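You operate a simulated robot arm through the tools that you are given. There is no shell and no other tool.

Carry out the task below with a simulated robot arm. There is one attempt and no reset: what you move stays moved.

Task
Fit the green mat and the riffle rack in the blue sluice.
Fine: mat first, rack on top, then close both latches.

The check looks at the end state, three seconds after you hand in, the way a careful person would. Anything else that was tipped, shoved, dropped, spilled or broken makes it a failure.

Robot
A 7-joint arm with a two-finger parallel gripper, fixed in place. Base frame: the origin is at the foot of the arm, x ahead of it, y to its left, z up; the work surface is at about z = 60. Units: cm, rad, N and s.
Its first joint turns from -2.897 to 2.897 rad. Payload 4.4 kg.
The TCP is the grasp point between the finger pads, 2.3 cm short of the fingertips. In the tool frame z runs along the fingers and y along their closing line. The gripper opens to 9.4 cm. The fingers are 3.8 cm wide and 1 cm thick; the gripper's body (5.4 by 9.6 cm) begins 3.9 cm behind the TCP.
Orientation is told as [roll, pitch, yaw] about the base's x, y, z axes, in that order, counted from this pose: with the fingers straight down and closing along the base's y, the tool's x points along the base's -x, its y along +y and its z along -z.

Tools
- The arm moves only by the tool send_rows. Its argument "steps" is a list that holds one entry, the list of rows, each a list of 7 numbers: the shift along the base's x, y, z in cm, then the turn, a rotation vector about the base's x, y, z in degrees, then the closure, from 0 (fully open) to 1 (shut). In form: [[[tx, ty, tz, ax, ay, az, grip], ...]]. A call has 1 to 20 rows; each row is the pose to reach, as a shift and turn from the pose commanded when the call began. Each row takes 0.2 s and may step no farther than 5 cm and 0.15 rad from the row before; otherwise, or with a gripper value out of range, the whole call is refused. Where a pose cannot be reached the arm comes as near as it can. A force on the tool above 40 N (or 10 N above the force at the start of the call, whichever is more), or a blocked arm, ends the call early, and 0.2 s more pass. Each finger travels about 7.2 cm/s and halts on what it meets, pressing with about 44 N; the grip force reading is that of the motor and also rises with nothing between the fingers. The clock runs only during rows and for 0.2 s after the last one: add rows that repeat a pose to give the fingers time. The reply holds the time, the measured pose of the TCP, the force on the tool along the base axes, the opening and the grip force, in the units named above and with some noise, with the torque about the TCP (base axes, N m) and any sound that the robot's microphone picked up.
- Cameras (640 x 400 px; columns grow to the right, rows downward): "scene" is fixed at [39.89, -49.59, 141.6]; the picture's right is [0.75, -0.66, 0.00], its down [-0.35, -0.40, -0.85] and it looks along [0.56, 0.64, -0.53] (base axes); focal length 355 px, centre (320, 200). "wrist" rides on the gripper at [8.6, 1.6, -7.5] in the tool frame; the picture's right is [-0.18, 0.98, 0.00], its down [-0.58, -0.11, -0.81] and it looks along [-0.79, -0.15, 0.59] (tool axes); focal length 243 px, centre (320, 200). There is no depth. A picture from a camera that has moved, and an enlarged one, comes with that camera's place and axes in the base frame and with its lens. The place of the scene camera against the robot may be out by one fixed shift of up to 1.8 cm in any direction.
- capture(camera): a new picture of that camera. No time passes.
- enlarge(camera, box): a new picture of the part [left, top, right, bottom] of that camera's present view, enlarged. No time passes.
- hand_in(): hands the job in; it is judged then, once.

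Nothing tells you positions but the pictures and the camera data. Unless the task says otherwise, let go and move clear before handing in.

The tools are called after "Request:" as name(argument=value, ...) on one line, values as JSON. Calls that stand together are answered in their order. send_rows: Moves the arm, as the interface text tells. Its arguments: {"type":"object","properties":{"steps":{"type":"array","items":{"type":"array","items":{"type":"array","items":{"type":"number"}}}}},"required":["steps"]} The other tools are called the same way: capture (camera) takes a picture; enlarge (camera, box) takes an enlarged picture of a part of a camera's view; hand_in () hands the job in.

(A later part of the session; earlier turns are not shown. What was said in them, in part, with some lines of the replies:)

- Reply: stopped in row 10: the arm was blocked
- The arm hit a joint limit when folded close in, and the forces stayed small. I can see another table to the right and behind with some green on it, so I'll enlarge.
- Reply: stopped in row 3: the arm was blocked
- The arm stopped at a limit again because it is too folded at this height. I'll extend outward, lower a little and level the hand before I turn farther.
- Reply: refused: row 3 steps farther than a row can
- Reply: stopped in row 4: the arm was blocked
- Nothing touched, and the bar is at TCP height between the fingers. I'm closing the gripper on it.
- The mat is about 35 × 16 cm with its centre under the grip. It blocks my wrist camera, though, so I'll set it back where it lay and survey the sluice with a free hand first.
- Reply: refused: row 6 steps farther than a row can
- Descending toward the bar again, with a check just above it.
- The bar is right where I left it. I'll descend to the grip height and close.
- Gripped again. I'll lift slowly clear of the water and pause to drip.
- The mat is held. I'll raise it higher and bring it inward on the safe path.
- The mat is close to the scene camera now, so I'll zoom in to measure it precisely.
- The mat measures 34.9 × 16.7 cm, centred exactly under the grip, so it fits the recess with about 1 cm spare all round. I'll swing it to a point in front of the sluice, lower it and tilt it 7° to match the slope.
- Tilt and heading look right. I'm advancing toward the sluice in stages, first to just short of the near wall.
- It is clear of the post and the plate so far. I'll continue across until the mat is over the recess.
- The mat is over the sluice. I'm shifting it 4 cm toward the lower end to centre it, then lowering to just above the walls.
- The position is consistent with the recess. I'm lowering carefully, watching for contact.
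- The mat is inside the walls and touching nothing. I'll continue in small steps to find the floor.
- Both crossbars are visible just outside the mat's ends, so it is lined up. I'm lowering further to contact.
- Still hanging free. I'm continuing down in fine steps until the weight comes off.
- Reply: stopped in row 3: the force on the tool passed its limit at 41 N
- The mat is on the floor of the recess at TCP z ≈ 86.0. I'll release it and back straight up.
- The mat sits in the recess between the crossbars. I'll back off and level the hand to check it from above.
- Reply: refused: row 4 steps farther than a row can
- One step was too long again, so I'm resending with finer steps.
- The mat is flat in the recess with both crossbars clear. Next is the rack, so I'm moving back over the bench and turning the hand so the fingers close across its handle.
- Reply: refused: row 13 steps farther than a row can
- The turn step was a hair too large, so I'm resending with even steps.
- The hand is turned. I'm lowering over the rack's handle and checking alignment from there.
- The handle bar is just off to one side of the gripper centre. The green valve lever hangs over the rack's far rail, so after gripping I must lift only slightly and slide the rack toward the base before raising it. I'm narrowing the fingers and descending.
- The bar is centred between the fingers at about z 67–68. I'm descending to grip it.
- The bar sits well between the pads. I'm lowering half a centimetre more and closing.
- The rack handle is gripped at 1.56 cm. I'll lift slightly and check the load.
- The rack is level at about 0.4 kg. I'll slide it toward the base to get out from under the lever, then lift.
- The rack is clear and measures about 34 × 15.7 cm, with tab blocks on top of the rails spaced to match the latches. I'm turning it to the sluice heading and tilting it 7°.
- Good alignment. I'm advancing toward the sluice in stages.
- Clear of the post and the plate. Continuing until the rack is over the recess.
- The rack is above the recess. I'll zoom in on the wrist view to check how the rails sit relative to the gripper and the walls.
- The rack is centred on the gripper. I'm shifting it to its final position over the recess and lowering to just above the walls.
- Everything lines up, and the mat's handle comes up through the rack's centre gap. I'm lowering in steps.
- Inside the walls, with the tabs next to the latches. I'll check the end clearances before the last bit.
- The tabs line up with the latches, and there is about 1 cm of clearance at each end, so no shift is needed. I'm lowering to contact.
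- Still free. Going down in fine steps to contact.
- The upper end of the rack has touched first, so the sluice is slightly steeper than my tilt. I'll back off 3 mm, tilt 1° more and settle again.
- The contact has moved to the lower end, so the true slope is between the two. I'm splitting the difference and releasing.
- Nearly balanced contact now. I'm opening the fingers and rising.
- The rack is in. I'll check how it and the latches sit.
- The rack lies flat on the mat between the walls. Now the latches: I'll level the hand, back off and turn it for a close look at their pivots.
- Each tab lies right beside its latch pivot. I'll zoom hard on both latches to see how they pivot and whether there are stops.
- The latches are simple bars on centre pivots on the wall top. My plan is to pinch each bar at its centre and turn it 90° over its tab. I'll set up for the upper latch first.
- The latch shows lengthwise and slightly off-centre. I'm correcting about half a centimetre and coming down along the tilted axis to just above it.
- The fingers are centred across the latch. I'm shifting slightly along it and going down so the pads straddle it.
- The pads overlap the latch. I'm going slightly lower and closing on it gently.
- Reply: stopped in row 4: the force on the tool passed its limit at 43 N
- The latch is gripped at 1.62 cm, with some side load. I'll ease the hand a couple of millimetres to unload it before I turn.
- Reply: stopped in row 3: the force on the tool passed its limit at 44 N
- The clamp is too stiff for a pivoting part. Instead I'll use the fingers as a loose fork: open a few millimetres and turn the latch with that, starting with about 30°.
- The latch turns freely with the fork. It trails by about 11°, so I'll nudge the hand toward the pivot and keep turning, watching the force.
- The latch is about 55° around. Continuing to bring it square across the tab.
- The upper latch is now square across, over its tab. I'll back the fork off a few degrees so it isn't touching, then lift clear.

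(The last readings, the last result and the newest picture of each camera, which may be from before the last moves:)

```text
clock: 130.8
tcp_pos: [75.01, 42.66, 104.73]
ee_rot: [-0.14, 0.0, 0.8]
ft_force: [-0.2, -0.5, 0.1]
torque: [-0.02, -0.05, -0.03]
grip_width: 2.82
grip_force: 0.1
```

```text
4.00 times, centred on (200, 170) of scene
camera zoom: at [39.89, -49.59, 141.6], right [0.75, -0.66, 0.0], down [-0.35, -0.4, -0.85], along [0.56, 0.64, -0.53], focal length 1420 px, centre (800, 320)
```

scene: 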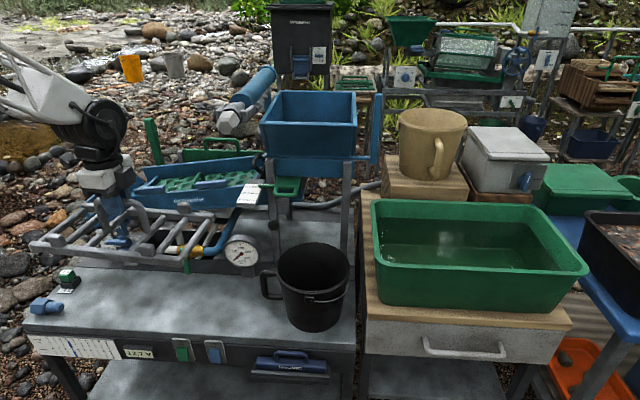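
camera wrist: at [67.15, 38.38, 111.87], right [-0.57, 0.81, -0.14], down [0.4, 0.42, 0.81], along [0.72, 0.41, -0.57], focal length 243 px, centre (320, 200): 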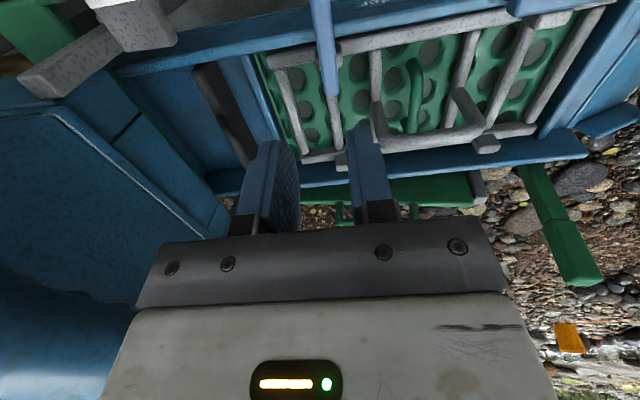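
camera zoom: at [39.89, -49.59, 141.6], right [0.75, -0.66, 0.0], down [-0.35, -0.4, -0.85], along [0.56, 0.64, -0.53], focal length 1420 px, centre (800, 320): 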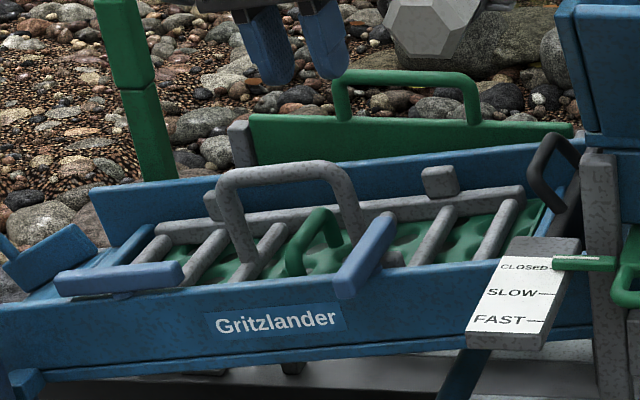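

The upper latch is closed squarely over its tab. For the lower latch I'll turn the hand the other way round so the wrist camera stays clear of the blue post.

Request:
send_rows(steps=[[[-1, 1, 3, 0, 0, 0, 0.7], [-3, 3, 6, 0, 0, 0, 0.7], [-6, 5.9, 8, 0, 0, 0, 0.7], [-9, 8.8, 9.3, 0, 0, 0, 0.7], [-12, 11.7, 9.3, 0, 0, 0, 0.7], [-13, 12.7, 9.3, 0, 0, 0, 0.7]]])

Request:
send_rows(steps=[[[0, 0, 0, -0.71, 0.69, 7.43, 0.7], [0, 0, 0, -1.42, 1.38, 14.86, 0.7], [0, 0, 0, -2.13, 2.07, 22.3, 0.7], [0, 0, 0, -2.85, 2.76, 29.7, 0.7], [0, 0, 0, -3.56, 3.45, 37.15, 0.7], [0, 0, 0, -4.27, 4.14, 44.6, 0.7], [0, 0, 0, -4.98, 4.83, 52, 0.7], [0, 0, 0, -5.7, 5.52, 59.45, 0.7], [0, 0, 0, -6.41, 6.2, 66.9, 0.7], [0, 0, 0, -7.12, 6.9, 74.3, 0.7], [0, 0, 0, -7.84, 7.6, 81.7, 0.7], [0, 0, 0, -8.55, 8.28, 89.2, 0.7], [0, 0, 0, -8.55, 8.28, 89.2, 0.7]]])

Request:
capture(camera="wrist")

Request:
capture(camera="scene")

```text
clock: 132.2
tcp_pos: [62.1, 55.44, 114.18]
ee_rot: [-0.142, 0.001, 0.801]
ft_force: [0.1, 0.3, -0.3]
torque: [-0.06, 0.0, 0.02]
grip_width: 2.8
grip_force: 0.1
```

```text
clock: 135.0
tcp_pos: [62.04, 55.58, 114.08]
ee_rot: [-0.007, 0.135, 2.375]
ft_force: [-0.1, 0.5, 0.9]
torque: [0.01, 0.02, 0.01]
grip_width: 2.83
grip_force: 0.0
```

```text
taken
camera wrist: at [66.37, 49.05, 122.59], right [-0.81, -0.58, -0.03], down [-0.42, 0.55, 0.72], along [-0.4, 0.6, -0.69], focal length 243 px, centre (320, 200)
```

wrist: 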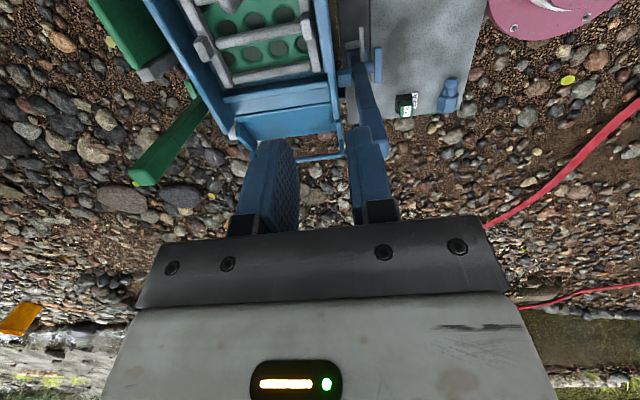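

```text
taken
```

scene: 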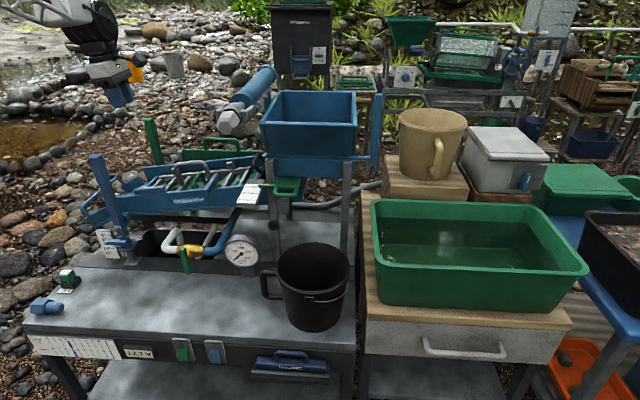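

The hand is turned the other way successfully. I'll level it, which leaves more room beside the post, and come down over the lower latch to check alignment.

Request:
send_rows(steps=[[[0.1, -0.15, -3, 2.5, 2.9, 0, 0.65], [0.16, -0.25, -7, 5.08, 5.86, 0, 0.62], [0.16, -0.25, -11, 5.08, 5.86, 0, 0.62], [0.16, -0.25, -15, 5.08, 5.86, 0, 0.62], [0.16, -0.25, -15, 5.08, 5.86, 0, 0.62]]])

Request:
capture(camera="wrist")

Request:
enlarge(camera="wrist", box=[200, 0, 440, 150])

Request:
enlarge(camera="scene", box=[70, 110, 230, 210])

```text
clock: 136.2
tcp_pos: [62.19, 55.34, 99.01]
ee_rot: [0.001, -0.001, 2.375]
ft_force: [0.0, -0.5, -0.7]
torque: [0.01, -0.02, -0.03]
grip_width: 3.56
grip_force: 0.0
```

```text
taken
camera wrist: at [67.38, 48.14, 106.48], right [-0.82, -0.58, 0.0], down [-0.34, 0.48, 0.81], along [-0.47, 0.66, -0.59], focal length 243 px, centre (320, 200)
```

wrist: 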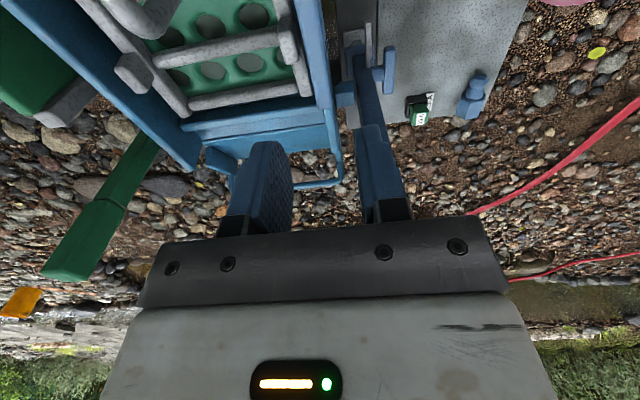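

```text
2.67 times, centred on (320, 75) of wrist
camera zoom: at [67.38, 48.14, 106.48], right [-0.82, -0.58, 0.0], down [-0.34, 0.48, 0.81], along [-0.47, 0.66, -0.59], focal length 647 px, centre (320, 533)
```

zoom: 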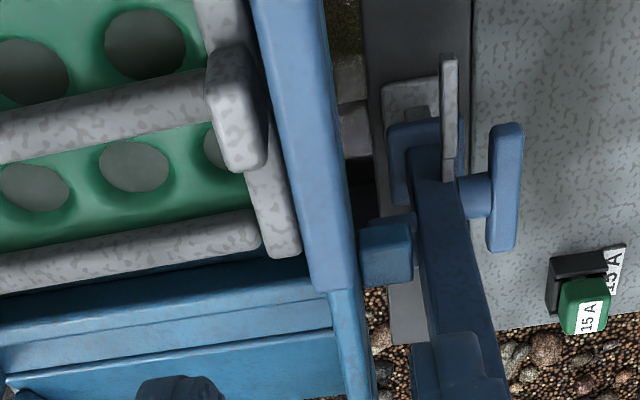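

```text
4.00 times, centred on (150, 160) of scene
camera zoom: at [39.89, -49.59, 141.6], right [0.75, -0.66, 0.0], down [-0.35, -0.4, -0.85], along [0.56, 0.64, -0.53], focal length 1420 px, centre (1000, 360)
```

zoom: 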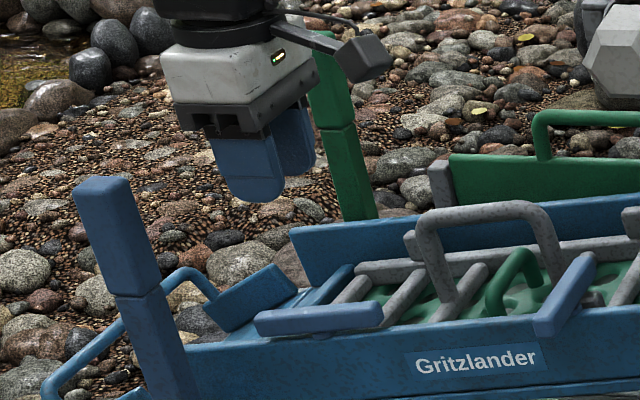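

The latch is nearly centred. I'm shifting 4 mm along it and descending, with a check on the post clearance.

Request:
send_rows(steps=[[[0.36, -0.21, 0, 0, 0, 0, 0.62], [0.36, -0.21, -2, 0, 0, 0, 0.62], [0.36, -0.21, -4, 0, 0, 0, 0.62], [0.36, -0.21, -6, 0, 0, 0, 0.62], [0.36, -0.21, -8, 0, 0, 0, 0.62], [0.36, -0.21, -8, 0, 0, 0, 0.62]]])

Request:
enlarge(camera="wrist", box=[160, 30, 480, 230])

Request:
enlarge(camera="scene", box=[70, 100, 230, 200])

```text
clock: 137.6
tcp_pos: [62.66, 55.11, 90.88]
ee_rot: [0.0, -0.002, 2.373]
ft_force: [0.1, 0.5, 0.3]
torque: [0.01, 0.0, -0.01]
grip_width: 3.59
grip_force: 0.0
```

```text
2.00 times, centred on (320, 130) of wrist
camera zoom: at [67.76, 47.89, 98.46], right [-0.82, -0.58, 0.0], down [-0.34, 0.48, 0.81], along [-0.47, 0.66, -0.59], focal length 485 px, centre (320, 340)
```

zoom: 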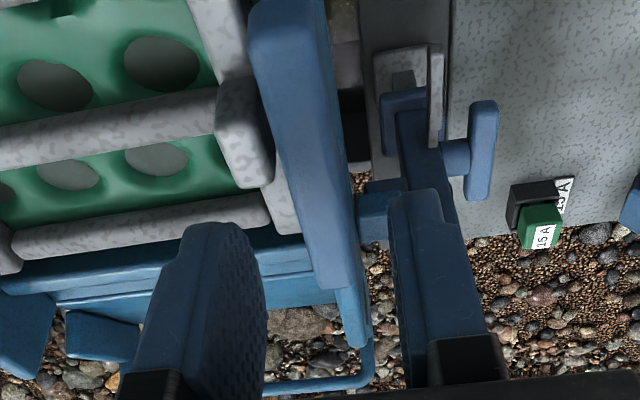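

```text
4.00 times, centred on (150, 150) of scene
camera zoom: at [39.89, -49.59, 141.6], right [0.75, -0.66, 0.0], down [-0.35, -0.4, -0.85], along [0.56, 0.64, -0.53], focal length 1420 px, centre (1000, 400)
```

zoom: 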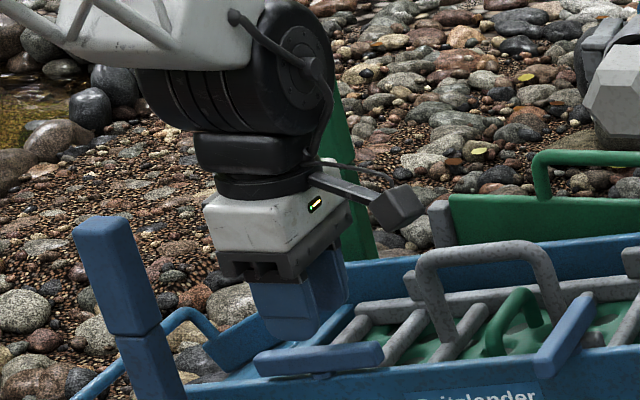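

Good clearance from the post. I'm lowering the fork around the latch and narrowing it.

Request:
send_rows(steps=[[[0, 0, -1, 0, 0, 0, 0.62], [0, 0, -2, 0, 0, 0, 0.62], [0, 0, -2.5, 0, 0, 0, 0.62], [0, 0, -2.5, 0, 0, 0, 0.68], [0, 0, -2.5, 0, 0, 0, 0.74], [0, 0, -2.5, 0, 0, 0, 0.74]]])

Request:
enlarge(camera="wrist", box=[160, 30, 480, 230])

Request:
enlarge(camera="scene", box=[70, 110, 230, 210])

```text
clock: 139.0
tcp_pos: [62.51, 54.91, 88.49]
ee_rot: [0.001, -0.002, 2.374]
ft_force: [-1.1, 0.2, 0.5]
torque: [0.03, 0.0, 0.0]
grip_width: 2.45
grip_force: 0.1
```

```text
2.00 times, centred on (320, 130) of wrist
camera zoom: at [67.74, 47.83, 95.98], right [-0.82, -0.58, 0.0], down [-0.34, 0.48, 0.81], along [-0.47, 0.66, -0.59], focal length 485 px, centre (320, 340)
```

zoom: 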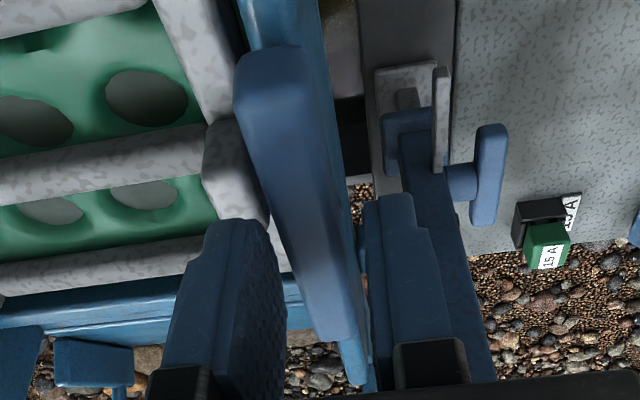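

```text
4.00 times, centred on (150, 160) of scene
camera zoom: at [39.89, -49.59, 141.6], right [0.75, -0.66, 0.0], down [-0.35, -0.4, -0.85], along [0.56, 0.64, -0.53], focal length 1420 px, centre (1000, 360)
```

zoom: 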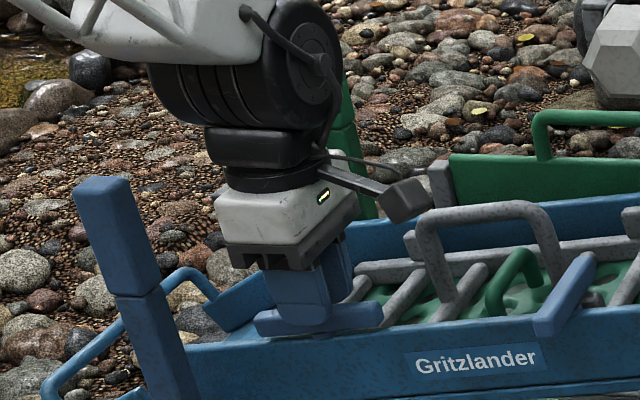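

The fork is around the latch. I'm turning it clockwise in stages.

Request:
send_rows(steps=[[[0, 0, 0, 0, 0, -7.5, 0.74], [0, 0, 0, 0, 0, -15, 0.74], [0, 0, 0, 0, 0, -22.5, 0.74], [0, 0, 0, 0, 0, -30, 0.74], [0, 0, 0, 0, 0, -30, 0.74]]])

Request:
enlarge(camera="wrist", box=[160, 30, 480, 230])

Request:
enlarge(camera="scene", box=[70, 110, 230, 210])

```text
clock: 140.0
tcp_pos: [62.75, 55.31, 88.64]
ee_rot: [-0.007, -0.005, 1.89]
ft_force: [19.5, 17.1, -6.5]
torque: [0.15, -0.44, 0.62]
grip_width: 3.46
grip_force: 11.4
stopped in row 4: the force on the tool passed its limit at 75 N (the readings are from after the stop); the commanded pose is now the measured one
```

```text
2.00 times, centred on (320, 130) of wrist
camera zoom: at [63.92, 46.53, 96.16], right [-0.99, -0.13, -0.01], down [-0.08, 0.58, 0.81], along [-0.1, 0.8, -0.59], focal length 485 px, centre (320, 340)
```

zoom: 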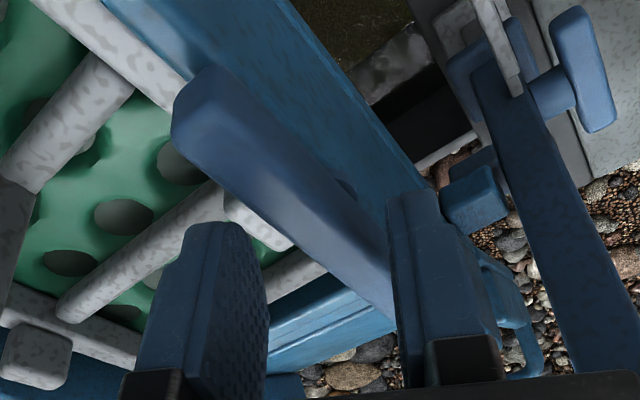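

```text
4.00 times, centred on (150, 160) of scene
camera zoom: at [39.89, -49.59, 141.6], right [0.75, -0.66, 0.0], down [-0.35, -0.4, -0.85], along [0.56, 0.64, -0.53], focal length 1420 px, centre (1000, 360)
```

zoom: 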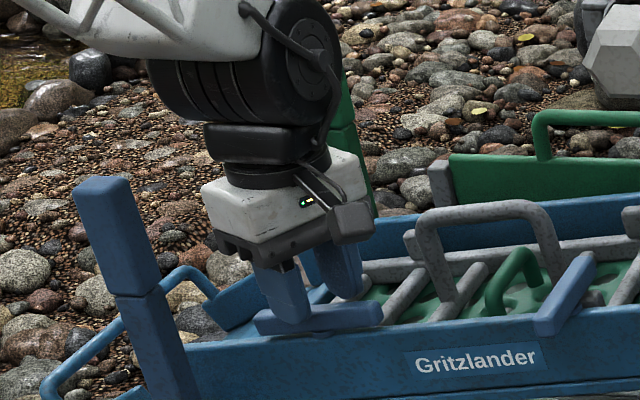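

The latch will not turn clockwise; it met a stop, and only the opposite sense is free. I'm backing the fork off right away and lifting clear.

Request:
send_rows(steps=[[[0, 0, 0, 0, 0, 5, 0.7], [-0.1, -0.1, 0, 0, 0, 12, 0.66], [-0.15, -0.2, 0, 0, 0, 20, 0.64], [-0.15, -0.2, 0, 0, 0, 27.7, 0.62], [-0.15, -0.2, 0, 0, 0, 27.7, 0.62], [-0.15, -0.2, 2, 0, 0, 27.7, 0.62], [-0.15, -0.2, 5, 0, 0, 27.7, 0.62], [-0.15, -0.2, 8, 0, 0, 27.7, 0.62]]])

Request:
enlarge(camera="scene", box=[70, 110, 270, 235])

Request:
enlarge(camera="wrist", box=[160, 0, 480, 200])

```text
clock: 141.8
tcp_pos: [62.45, 54.95, 96.63]
ee_rot: [-0.003, -0.003, 2.371]
ft_force: [-0.6, 0.7, 0.3]
torque: [-0.01, -0.02, 0.01]
grip_width: 3.56
grip_force: 0.0
```

```text
3.20 times, centred on (170, 172) of scene
camera zoom: at [39.89, -49.59, 141.6], right [0.75, -0.66, 0.0], down [-0.35, -0.4, -0.85], along [0.56, 0.64, -0.53], focal length 1136 px, centre (800, 288)
```

zoom: 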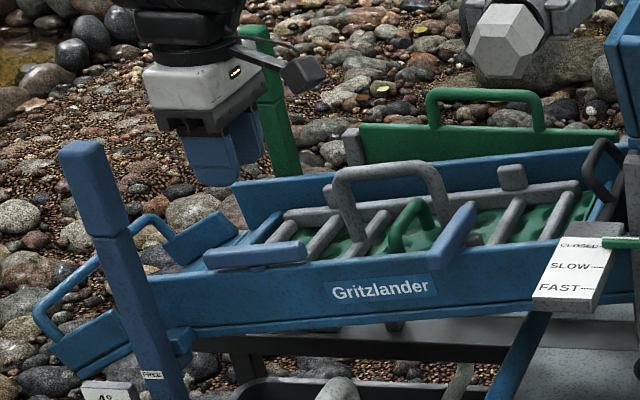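

```text
2.00 times, centred on (320, 100) of wrist
camera zoom: at [67.69, 47.78, 104.06], right [-0.82, -0.58, 0.0], down [-0.34, 0.48, 0.81], along [-0.47, 0.66, -0.59], focal length 485 px, centre (320, 400)
```

zoom: 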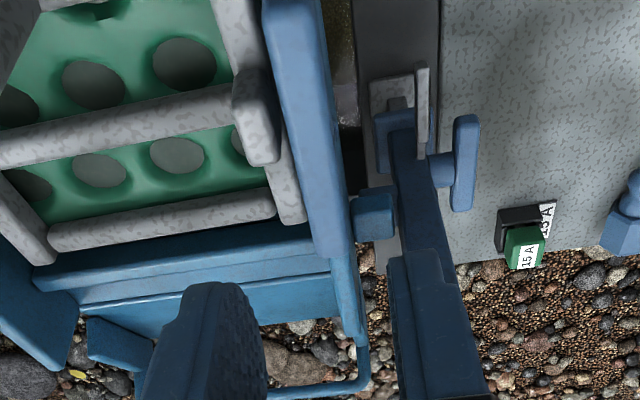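

The latch and the post are unaffected. I'll close the fingers into a single pusher and sweep the latch's upper arm inward from outside the wall, the same sense that worked for the other latch.

Request:
send_rows(steps=[[[0.3, -2.2, 0, 0, 0, 0, 0.8], [0.59, -4.35, 0, 0, 0, 0, 1], [0.59, -4.35, -2, 0, 0, 0, 1], [0.59, -4.35, -4, 0, 0, 0, 1], [0.59, -4.35, -6, 0, 0, 0, 1], [0.59, -4.35, -7.7, 0, 0, 0, 1], [0.59, -4.35, -7.7, 0, 0, 0, 1]]])

Request:
enlarge(camera="wrist", box=[160, 30, 480, 230])

Request:
enlarge(camera="scene", box=[70, 110, 230, 210])

```text
clock: 143.4
tcp_pos: [63.08, 50.68, 88.91]
ee_rot: [-0.004, -0.004, 2.372]
ft_force: [0.1, 0.5, -0.6]
torque: [0.01, 0.0, 0.02]
grip_width: 0.03
grip_force: 42.6
```

```text
2.00 times, centred on (320, 130) of wrist
camera zoom: at [68.22, 43.46, 96.34], right [-0.82, -0.58, 0.0], down [-0.34, 0.48, 0.81], along [-0.47, 0.66, -0.59], focal length 485 px, centre (320, 340)
```

zoom: 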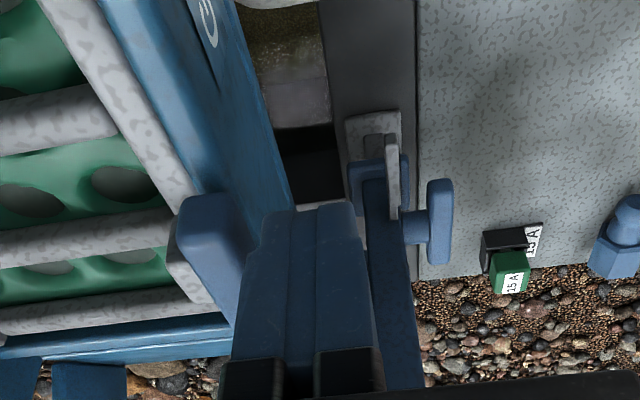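

```text
4.00 times, centred on (150, 160) of scene
camera zoom: at [39.89, -49.59, 141.6], right [0.75, -0.66, 0.0], down [-0.35, -0.4, -0.85], along [0.56, 0.64, -0.53], focal length 1420 px, centre (1000, 360)
```

zoom: 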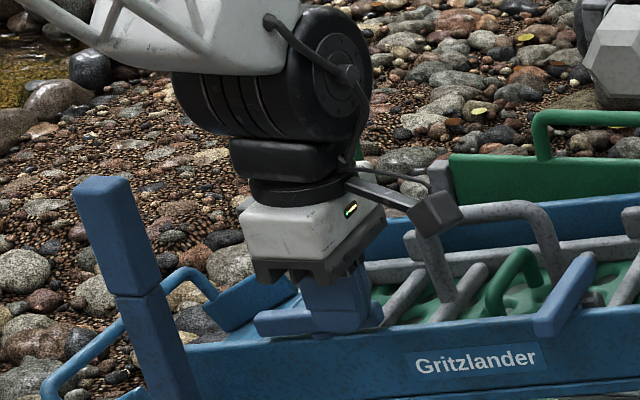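

The pusher sits just outside the latch arm. I'm sweeping it along the arc, first to about 45°.

Request:
send_rows(steps=[[[0.35, 0.36, 0, 0, 0, 0, 1], [0.69, 0.72, 0, 0, 0, 0, 1], [1.04, 0.75, 0, 0, 0, 0, 1], [1.39, 0.77, 0, 0, 0, 0, 1], [1.79, 0.91, 0, 0, 0, 0, 1], [2.19, 1.06, 0, 0, 0, 0, 1], [2.58, 1.35, 0, 0, 0, 0, 1], [2.97, 1.65, 0, 0, 0, 0, 1], [2.97, 1.65, 0, 0, 0, 0, 1]]])

Request:
enlarge(camera="wrist", box=[160, 30, 480, 230])

Request:
enlarge(camera="scene", box=[90, 130, 250, 230])

```text
clock: 145.4
tcp_pos: [66.1, 52.34, 88.98]
ee_rot: [-0.004, -0.003, 2.372]
ft_force: [-0.5, -0.6, -0.4]
torque: [-0.05, -0.01, 0.02]
grip_width: 0.0
grip_force: 42.6
```

```text
2.00 times, centred on (320, 130) of wrist
camera zoom: at [71.21, 45.11, 96.4], right [-0.82, -0.58, 0.0], down [-0.34, 0.48, 0.81], along [-0.47, 0.66, -0.59], focal length 485 px, centre (320, 340)
```

zoom: 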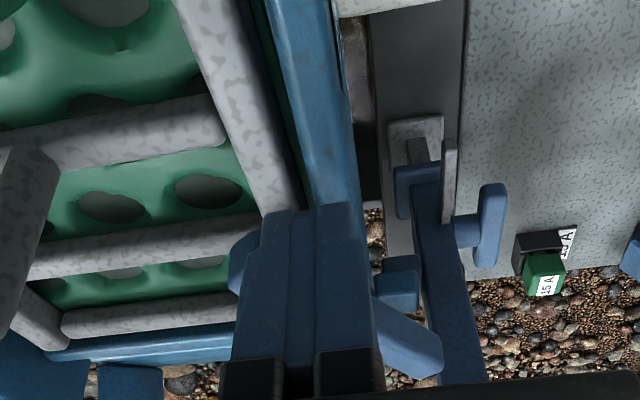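

```text
4.00 times, centred on (170, 180) of scene
camera zoom: at [39.89, -49.59, 141.6], right [0.75, -0.66, 0.0], down [-0.35, -0.4, -0.85], along [0.56, 0.64, -0.53], focal length 1420 px, centre (920, 280)
```

zoom: 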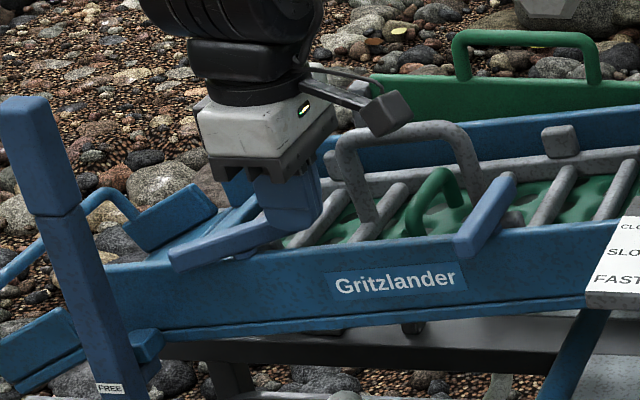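

It turns freely in this sense. Continuing the sweep to 90°.

Request:
send_rows(steps=[[[0.32, 0.45, 0, 0, 0, 0, 1], [0.64, 0.93, 0, 0, 0, 0, 1], [0.8, 1.5, -0.1, 0, 0, 0, 1], [0.95, 2.12, -0.1, 0, 0, 0, 1], [0.93, 2.8, -0.2, 0, 0, 0, 1], [0.83, 3.44, -0.3, 0, 0, 0, 1], [0.83, 3.44, -0.3, 0, 0, 0, 1]]])

Request:
enlarge(camera="wrist", box=[160, 30, 480, 230])

Request:
enlarge(camera="scene", box=[90, 130, 250, 230])

```text
clock: 147.0
tcp_pos: [66.87, 55.69, 88.77]
ee_rot: [-0.002, -0.004, 2.372]
ft_force: [1.6, -0.8, -0.1]
torque: [0.01, 0.0, -0.02]
grip_width: 0.0
grip_force: 42.7
```

```text
2.00 times, centred on (320, 130) of wrist
camera zoom: at [72.0, 48.5, 96.13], right [-0.82, -0.58, 0.0], down [-0.34, 0.48, 0.81], along [-0.47, 0.66, -0.59], focal length 485 px, centre (320, 340)
```

zoom: 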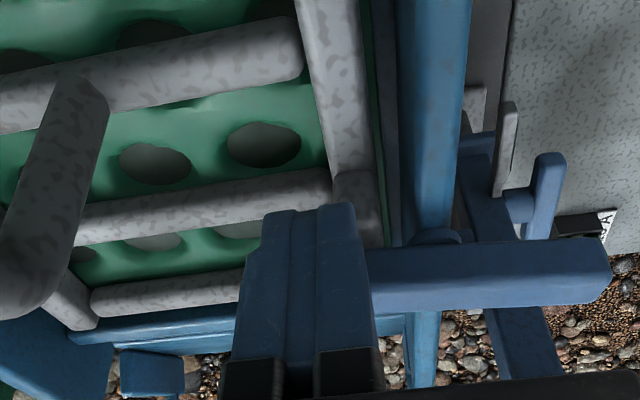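

```text
4.00 times, centred on (170, 180) of scene
camera zoom: at [39.89, -49.59, 141.6], right [0.75, -0.66, 0.0], down [-0.35, -0.4, -0.85], along [0.56, 0.64, -0.53], focal length 1420 px, centre (920, 280)
```

zoom: 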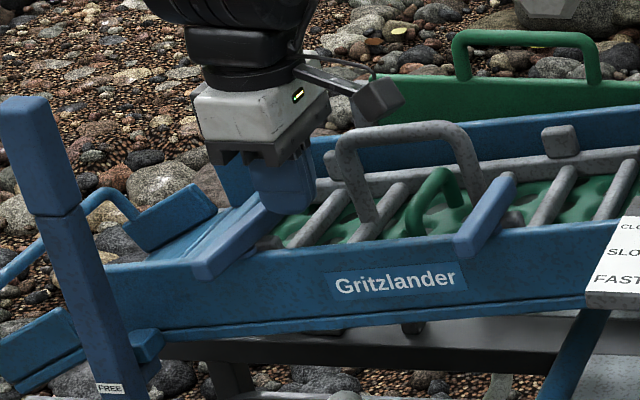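

The latch is at about 86°. I'll give it a small extra push to bring it fully square.

Request:
send_rows(steps=[[[-0.14, 0.14, 0, 0, 0, 0, 1], [-0.25, 0.24, 0, 0, 0, 0, 1], [-0.32, 0.31, 0, 0, 0, 0, 1], [-0.32, 0.31, 0, 0, 0, 0, 1]]])

Request:
enlarge(camera="wrist", box=[160, 30, 480, 230])

```text
clock: 148.0
tcp_pos: [66.48, 56.03, 88.62]
ee_rot: [-0.003, -0.003, 2.372]
ft_force: [4.8, -2.6, 0.2]
torque: [-0.01, -0.16, -0.08]
grip_width: 0.0
grip_force: 42.2
```

```text
2.00 times, centred on (320, 130) of wrist
camera zoom: at [71.69, 48.78, 96.11], right [-0.82, -0.58, 0.0], down [-0.34, 0.48, 0.81], along [-0.46, 0.66, -0.59], focal length 485 px, centre (320, 340)
```

zoom: 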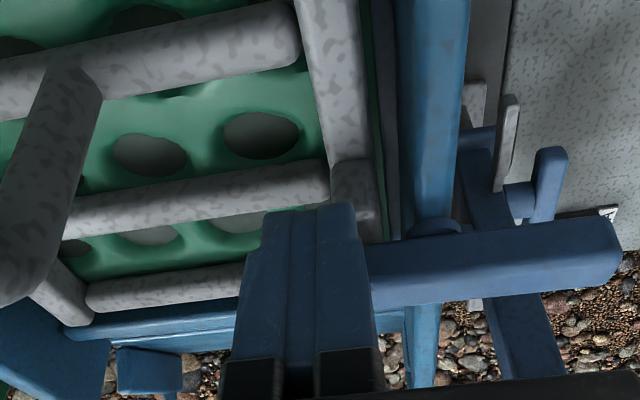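

The lower latch is now square across too. I'm backing away from it and lifting clear.

Request:
send_rows(steps=[[[0.22, -0.21, 0, 0, 0, 0, 1], [0.5, -0.49, 0.3, 0, 0, 0, 1], [0.5, -0.49, 2, 0, 0, 0, 1], [0.5, -0.49, 5, 0, 0, 0, 1], [0.5, -0.49, 9, 0, 0, 0, 1], [0.5, -0.49, 13, 0, 0, 0, 1], [0.5, -0.49, 17, 0, 0, 0, 0.8], [0, -0.49, 21, 0, 0, 0, 0.7], [0, -0.49, 25, 0, 0, 0, 0.7], [0, -0.49, 25, 0, 0, 0, 0.7]]])

Request:
capture(camera="wrist")

Request:
enlarge(camera="scene", box=[80, 120, 280, 245])

Request:
enlarge(camera="scene", box=[130, 150, 250, 225])

```text
clock: 150.2
tcp_pos: [66.56, 55.54, 113.82]
ee_rot: [-0.004, -0.003, 2.372]
ft_force: [0.3, -0.4, -0.1]
torque: [0.0, 0.0, -0.01]
grip_width: 2.85
grip_force: 0.1
```

```text
taken
camera wrist: at [71.68, 48.27, 121.18], right [-0.82, -0.58, 0.0], down [-0.34, 0.48, 0.81], along [-0.47, 0.66, -0.59], focal length 243 px, centre (320, 200)
```

wrist: 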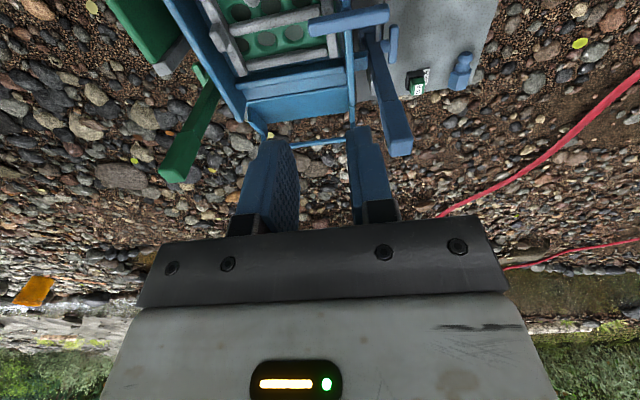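

```text
3.20 times, centred on (180, 182) of scene
camera zoom: at [39.89, -49.59, 141.6], right [0.75, -0.66, 0.0], down [-0.35, -0.4, -0.85], along [0.56, 0.64, -0.53], focal length 1136 px, centre (768, 256)
```

zoom: 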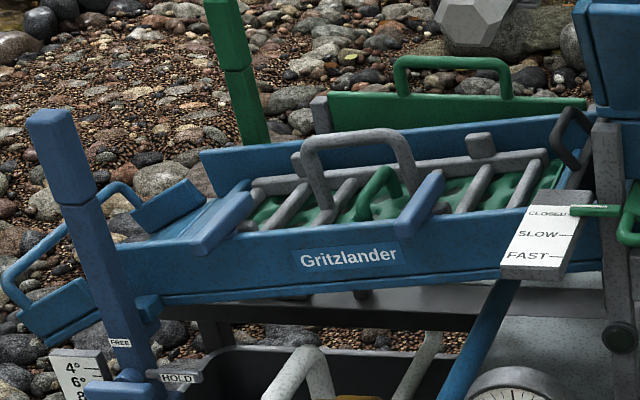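

```text
5.33 times, centred on (190, 188) of scene
camera zoom: at [39.89, -49.59, 141.6], right [0.75, -0.66, 0.0], down [-0.35, -0.4, -0.85], along [0.56, 0.64, -0.53], focal length 1893 px, centre (1013, 267)
```

zoom: 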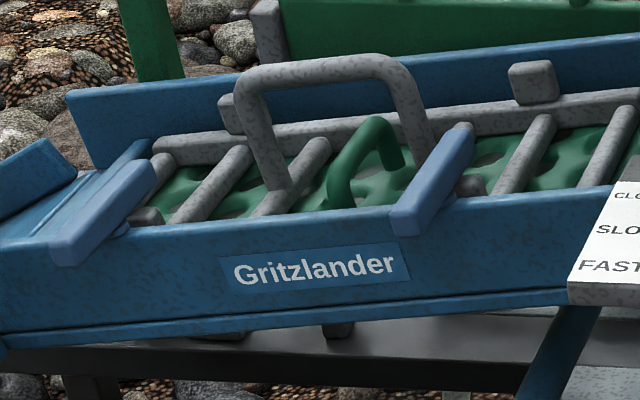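

Both latches are turned in. I'll swing the hand round and look down on them to confirm each covers its tab.

Request:
send_rows(steps=[[[0, -0.6, 0, 0, 0, -8.1, 0.7], [0.1, -1.3, 0, 0, 0, -16.2, 0.7], [0.2, -2, 0, 0, 0, -24.3, 0.7], [0.3, -2.6, 0, 0, 0, -32.4, 0.7], [0.4, -3.3, 0, 0, 0, -40.5, 0.7], [0.5, -4, 0, 0, 0, -48.6, 0.7], [0.6, -4.6, 0, 0, 0, -56.7, 0.7], [0.7, -5.3, 0, 0, 0, -64.8, 0.7], [0.8, -6, 0, 0, 0, -72.9, 0.7], [0.9, -6.6, 0, 0, 0, -81, 0.7], [0.9, -6.6, -2, 0, 0, -81.4, 0.7], [0.9, -6.6, -2, 0, 0, -81.4, 0.7]]])

Request:
capture(camera="wrist")

Request:
enlarge(camera="wrist", box=[140, 0, 300, 100])

Request:
enlarge(camera="wrist", box=[320, 0, 480, 100])

```text
clock: 152.8
tcp_pos: [67.43, 48.98, 111.78]
ee_rot: [-0.004, -0.005, 0.951]
ft_force: [0.8, -0.1, 0.0]
torque: [0.0, 0.02, -0.02]
grip_width: 2.82
grip_force: 0.1
```

```text
taken
camera wrist: at [61.16, 42.86, 119.12], right [-0.69, 0.72, 0.0], down [0.42, 0.41, 0.81], along [0.58, 0.56, -0.59], focal length 243 px, centre (320, 200)
```

wrist: 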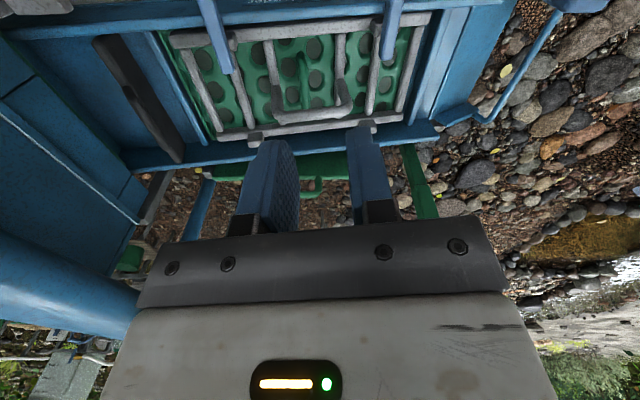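

```text
4.00 times, centred on (220, 50) of wrist
camera zoom: at [61.16, 42.86, 119.12], right [-0.69, 0.72, 0.0], down [0.42, 0.41, 0.81], along [0.58, 0.56, -0.59], focal length 970 px, centre (720, 800)
```

zoom: 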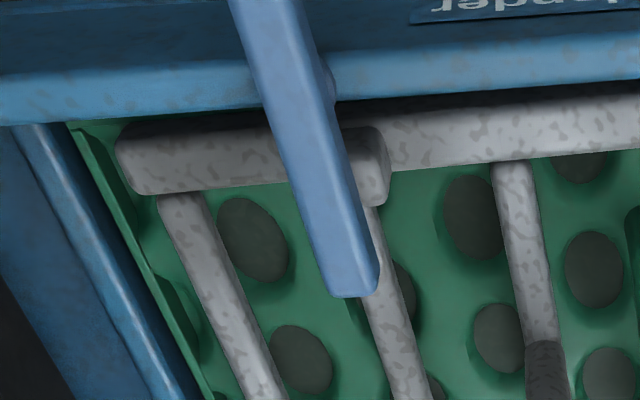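

```text
4.00 times, centred on (400, 50) of wrist
camera zoom: at [61.16, 42.86, 119.12], right [-0.69, 0.72, 0.0], down [0.42, 0.41, 0.81], along [0.58, 0.56, -0.59], focal length 970 px, centre (0, 800)
```

zoom: 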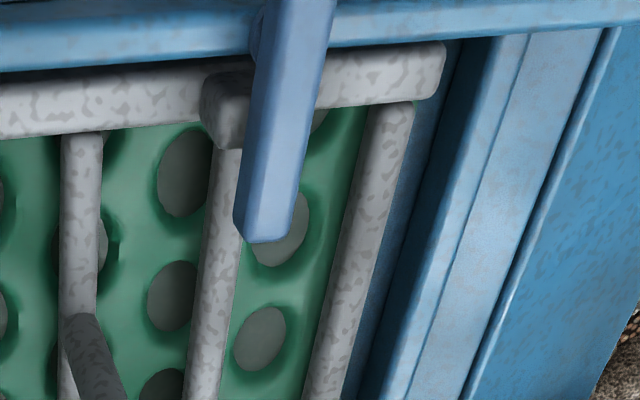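

Both latches lie over their tabs. I'll zoom in to measure how square each one is.

Request:
enlarge(camera="wrist", box=[180, 0, 260, 80])

Request:
enlarge(camera="wrist", box=[350, 0, 430, 80])

Request:
enlarge(camera="scene", box=[185, 160, 245, 200])

Request:
enlarge(camera="scene", box=[130, 165, 190, 205])

```text
5.00 times, centred on (220, 40) of wrist
camera zoom: at [61.16, 42.86, 119.12], right [-0.69, 0.72, 0.0], down [0.42, 0.41, 0.81], along [0.58, 0.56, -0.59], focal length 1213 px, centre (820, 1000)
```

zoom: 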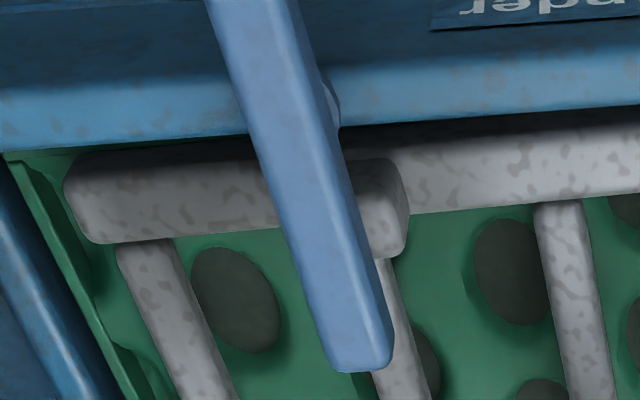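

```text
5.00 times, centred on (390, 40) of wrist
camera zoom: at [61.16, 42.86, 119.12], right [-0.69, 0.72, 0.0], down [0.42, 0.41, 0.81], along [0.58, 0.56, -0.59], focal length 1213 px, centre (-30, 1000)
```

zoom: 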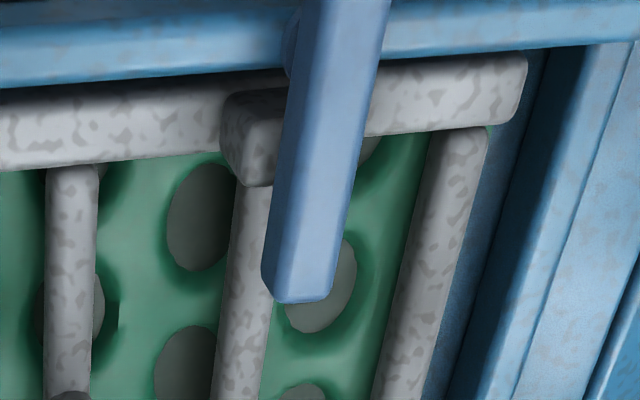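

```text
10.00 times, centred on (215, 180) of scene
camera zoom: at [39.89, -49.59, 141.6], right [0.75, -0.66, 0.0], down [-0.35, -0.4, -0.85], along [0.56, 0.64, -0.53], focal length 3549 px, centre (1370, 400)
```

zoom: 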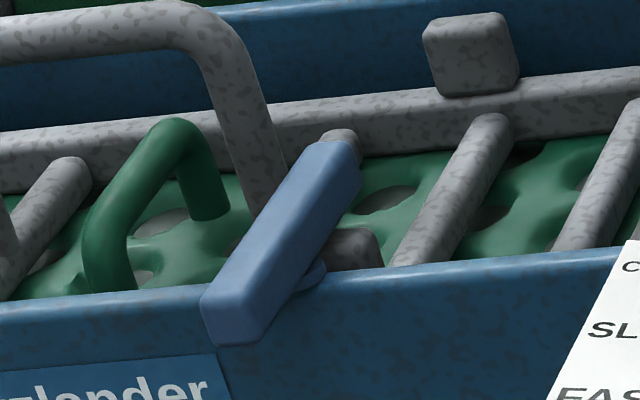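

```text
10.00 times, centred on (160, 185) of scene
camera zoom: at [39.89, -49.59, 141.6], right [0.75, -0.66, 0.0], down [-0.35, -0.4, -0.85], along [0.56, 0.64, -0.53], focal length 3549 px, centre (1920, 350)
```

zoom: 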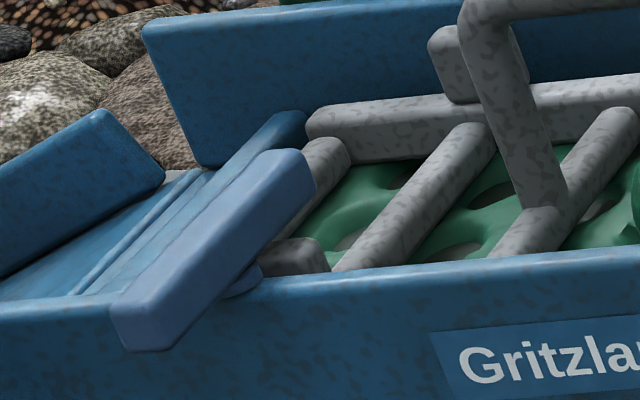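

The lower latch is square at about 90°, while the upper one is about 4–5° short. I'll nudge the upper one the rest of the way with the closed fingers, approaching low over the rack.

Request:
send_rows(steps=[[[2.4, -0.2, 0, 0, 0, -3, 1], [4.8, -0.4, 0, 0, 0, -6, 1], [7.2, -0.7, 0, 0, 0, -8.5, 1], [7.2, -0.7, -4.5, 0, 0, -8.5, 1], [7.2, -0.7, -9, 0, 0, -8.5, 1], [7.2, -0.7, -13.5, 0, 0, -8.5, 1], [7.2, -0.7, -17, 0, 0, -8.5, 1], [7.2, -0.7, -17, 0, 0, -8.5, 1]]])

Request:
enlarge(camera="wrist", box=[120, 30, 480, 230])

Request:
enlarge(camera="scene", box=[130, 100, 290, 200])

```text
clock: 154.6
tcp_pos: [74.76, 48.28, 94.57]
ee_rot: [-0.003, -0.003, 0.803]
ft_force: [-0.4, 0.4, -0.4]
torque: [-0.01, -0.02, 0.01]
grip_width: 0.01
grip_force: 42.4
```

```text
1.78 times, centred on (300, 130) of wrist
camera zoom: at [67.62, 43.23, 101.99], right [-0.58, 0.82, 0.0], down [0.48, 0.34, 0.81], along [0.66, 0.47, -0.59], focal length 431 px, centre (356, 324)
```

zoom: 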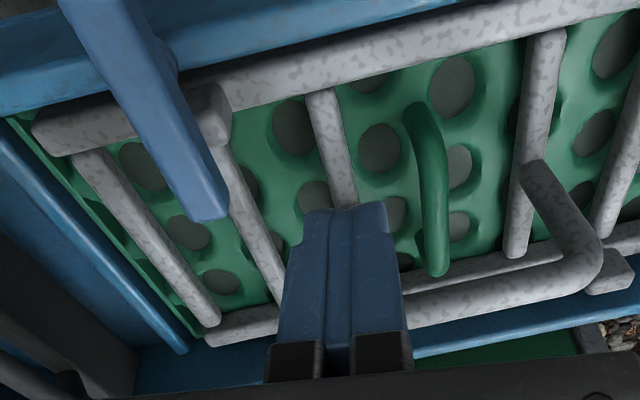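

```text
4.00 times, centred on (210, 150) of scene
camera zoom: at [39.89, -49.59, 141.6], right [0.75, -0.66, 0.0], down [-0.35, -0.4, -0.85], along [0.56, 0.64, -0.53], focal length 1420 px, centre (760, 400)
```

zoom: 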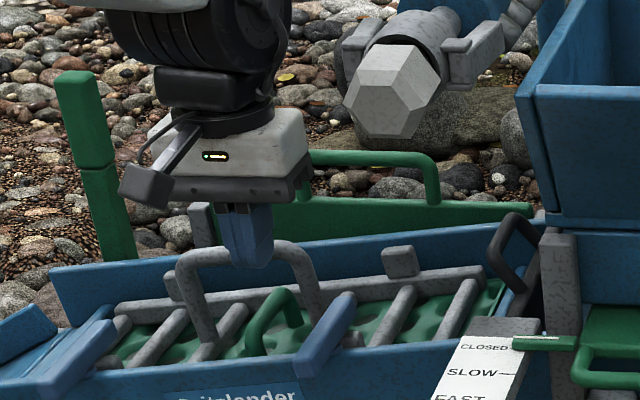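

Clear so far. I'm crossing over the latch to its far side and lowering the pusher beside it.

Request:
send_rows(steps=[[[2.1, -2.05, 0, 0, 0, 0, 1], [4.3, -4.15, 0, 0, 0, 0, 1], [6.5, -6.3, 0, 0, 0, 0, 1], [6.5, -6.3, -2, 0, 0, 0, 1], [6.5, -6.3, -3.6, 0, 0, 0, 1], [6.5, -6.3, -3.6, 0, 0, 0, 1]]])

Request:
enlarge(camera="wrist", box=[160, 30, 480, 230])

Request:
enlarge(camera="scene", box=[150, 110, 290, 198])

```text
clock: 156.0
tcp_pos: [81.04, 41.84, 91.11]
ee_rot: [-0.005, -0.002, 0.803]
ft_force: [0.9, 0.6, -1.2]
torque: [0.01, 0.01, 0.0]
grip_width: 0.02
grip_force: 42.2
```

```text
2.00 times, centred on (320, 130) of wrist
camera zoom: at [74.04, 36.81, 98.49], right [-0.58, 0.82, 0.0], down [0.48, 0.34, 0.81], along [0.66, 0.47, -0.59], focal length 485 px, centre (320, 340)
```

zoom: 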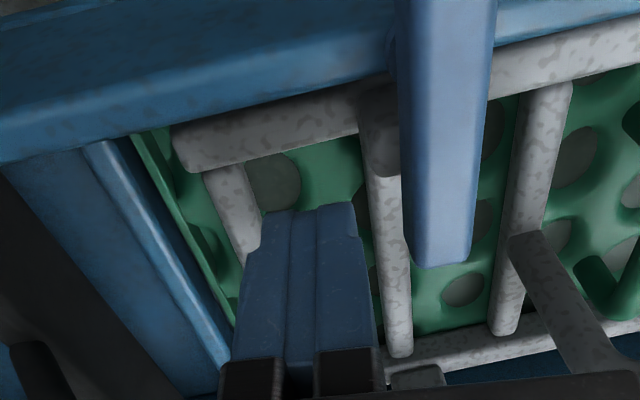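

```text
4.55 times, centred on (220, 154) of scene
camera zoom: at [39.89, -49.59, 141.6], right [0.75, -0.66, 0.0], down [-0.35, -0.4, -0.85], along [0.56, 0.64, -0.53], focal length 1613 px, centre (774, 409)
```

zoom: 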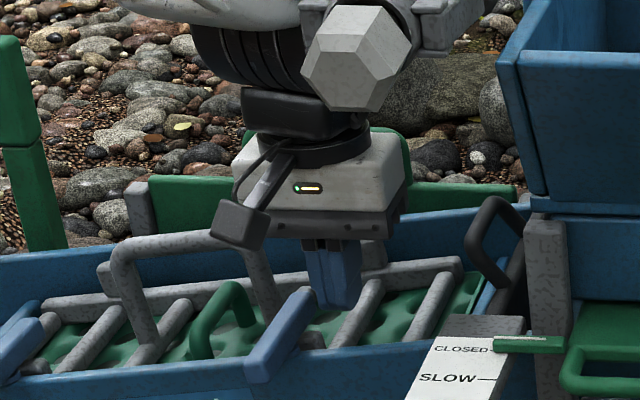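

From this close-up the upper latch is actually square (about 90°) with its tab centred underneath, so no nudge is needed. I'll retreat the way I came and move well clear.

Request:
send_rows(steps=[[[0, 0, 2, 0, 0, 0, 1], [0, 0, 4, 0, 0, 0, 1], [-2.2, 2.1, 4.5, 0, 0, 0, 1], [-4.4, 4.2, 4.5, 0, 0, 0, 1], [-6.5, 6.3, 4.5, 0, 0, 0, 1], [-6.5, 6.3, 8.5, 0, 0, 0, 1], [-6.5, 6.3, 12.5, 0, 0, 0, 1], [-6.5, 6.3, 16.5, 0, 0, 0, 0.6], [-8.5, 4, 20, 0, 0, 0, 0.3], [-11, 1, 22, 0, 0, 0, 0.2], [-13.5, -2, 24, 0, 0, 0, 0.2], [-16, -5, 26, 0, 0, 0, 0.2], [-18.5, -8, 28, 0, 0, 0, 0.2], [-21, -11, 30, 0, 0, 0, 0.2], [-21, -11, 30, 0, 0, 0, 0.2]]])

Request:
capture(camera="scene")

Request:
capture(camera="wrist")

Request:
enlarge(camera="wrist", box=[180, 40, 420, 190])

```text
clock: 159.2
tcp_pos: [60.11, 30.91, 121.09]
ee_rot: [-0.004, -0.004, 0.803]
ft_force: [-0.3, -0.4, -0.5]
torque: [-0.01, 0.04, 0.01]
grip_width: 7.55
grip_force: 0.0
```

```text
taken
```

scene: 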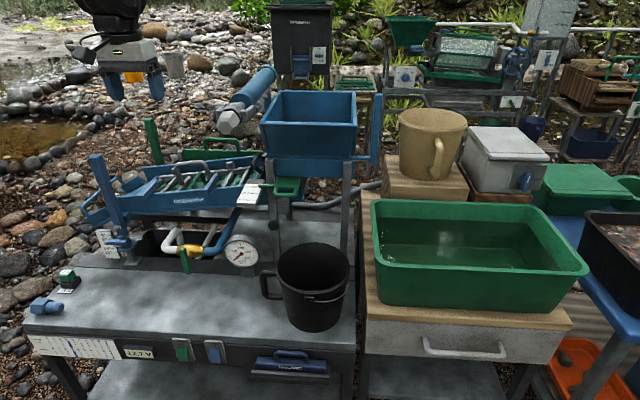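

```text
taken
camera wrist: at [52.98, 25.84, 128.55], right [-0.58, 0.82, 0.0], down [0.48, 0.34, 0.81], along [0.66, 0.47, -0.59], focal length 243 px, centre (320, 200)
```

wrist: 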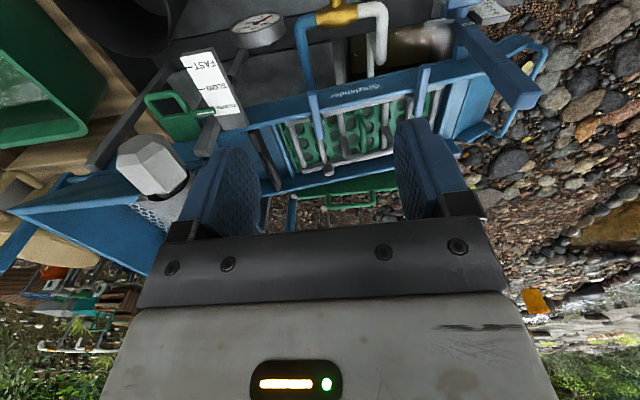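

```text
2.67 times, centred on (300, 115) of wrist
camera zoom: at [52.98, 25.84, 128.55], right [-0.58, 0.82, 0.0], down [0.48, 0.34, 0.81], along [0.66, 0.47, -0.59], focal length 647 px, centre (373, 427)
```

zoom: 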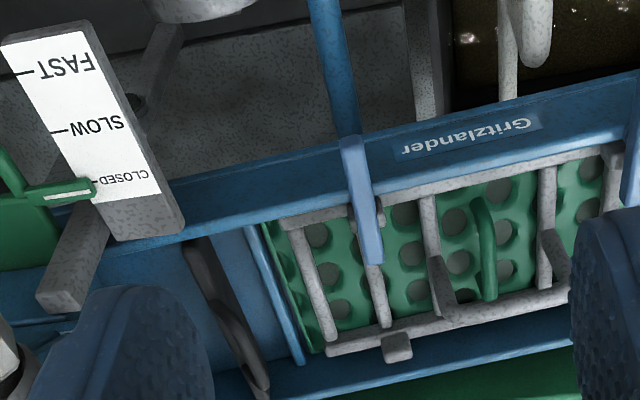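

Everything appears in place. I'll compare the surroundings with the starting pictures and confirm that nothing else moved.

Request:
enlarge(camera="scene", box=[80, 180, 240, 280])

Request:
enlarge(camera="scene", box=[80, 100, 240, 200])

Request:
enlarge(camera="scene", box=[180, 100, 340, 200])

Request:
enlarge(camera="scene", box=[360, 190, 600, 340])

```text
4.00 times, centred on (160, 230) of scene
camera zoom: at [39.89, -49.59, 141.6], right [0.75, -0.66, 0.0], down [-0.35, -0.4, -0.85], along [0.56, 0.64, -0.53], focal length 1420 px, centre (960, 80)
```

zoom: 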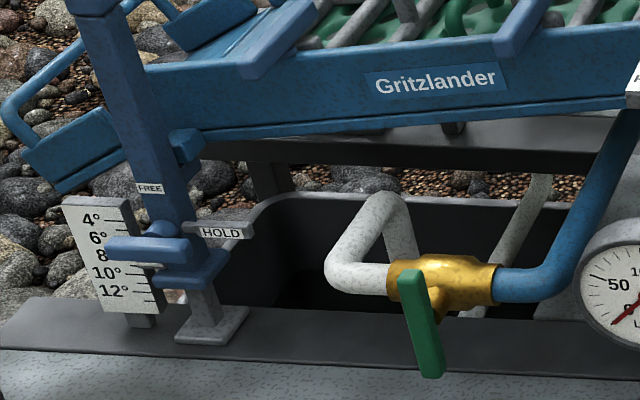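

```text
4.00 times, centred on (160, 150) of scene
camera zoom: at [39.89, -49.59, 141.6], right [0.75, -0.66, 0.0], down [-0.35, -0.4, -0.85], along [0.56, 0.64, -0.53], focal length 1420 px, centre (960, 400)
```

zoom: 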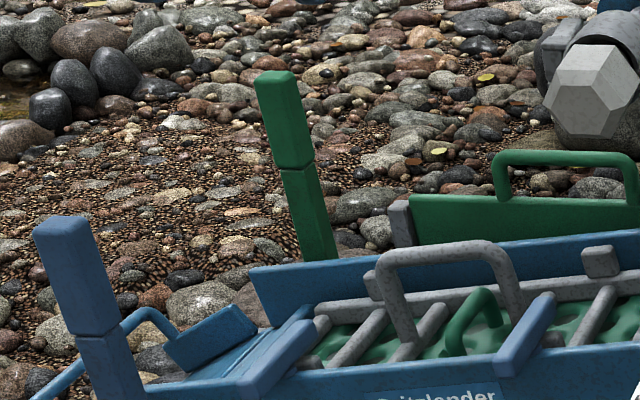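

```text
4.00 times, centred on (260, 150) of scene
camera zoom: at [39.89, -49.59, 141.6], right [0.75, -0.66, 0.0], down [-0.35, -0.4, -0.85], along [0.56, 0.64, -0.53], focal length 1420 px, centre (560, 400)
```

zoom: 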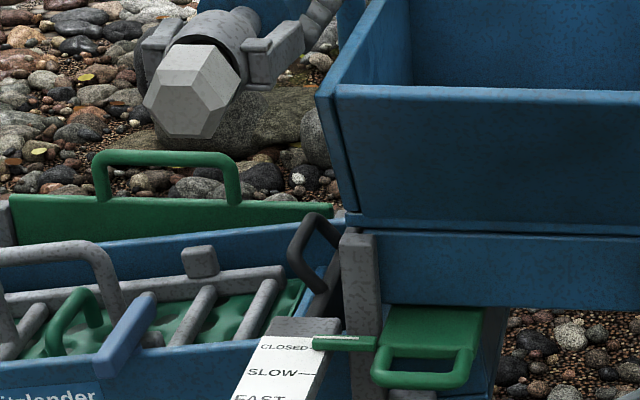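

```text
2.67 times, centred on (480, 265) of scene
camera zoom: at [39.89, -49.59, 141.6], right [0.75, -0.66, 0.0], down [-0.35, -0.4, -0.85], along [0.56, 0.64, -0.53], focal length 946 px, centre (-107, 27)
```

zoom: 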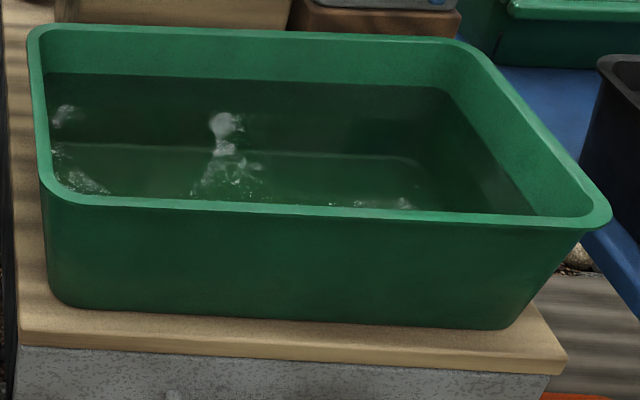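

The green mat lies in the blue sluice with the riffle rack on top of it, and both latches are turned square across the rack's tabs. The tub, the posts, the valve lever and the hopper gate look the same as in the first pictures. The hand is empty and clear, so I'm handing in.

Request:
hand_in()

```text
The job is handed in.
```

The job is handed in. The green mat is in the blue sluice with the riffle rack on top, and both latches are closed over the rack's tabs.

- **Mat:** it was lying under water in the green tub. It now sits in the recess between the two crossbars.
- **Rack:** it rests on the mat inside the recess, and the mat's handle comes up through the gap in the middle of the rack.
- **Latches:** I measured both at about 90° across, each covering its tab. The pictures are only good to a few degrees.
- **Lower latch:** my first try turned it the wrong way. It hit its stop at 75 N before the arm cut out, and I saw no damage or movement afterwards. It then closed freely the other way.
- **Surroundings:** the tub, posts, valve lever, hopper gate and sluice angle look the same as in the first pictures. The gripper is empty and well clear.
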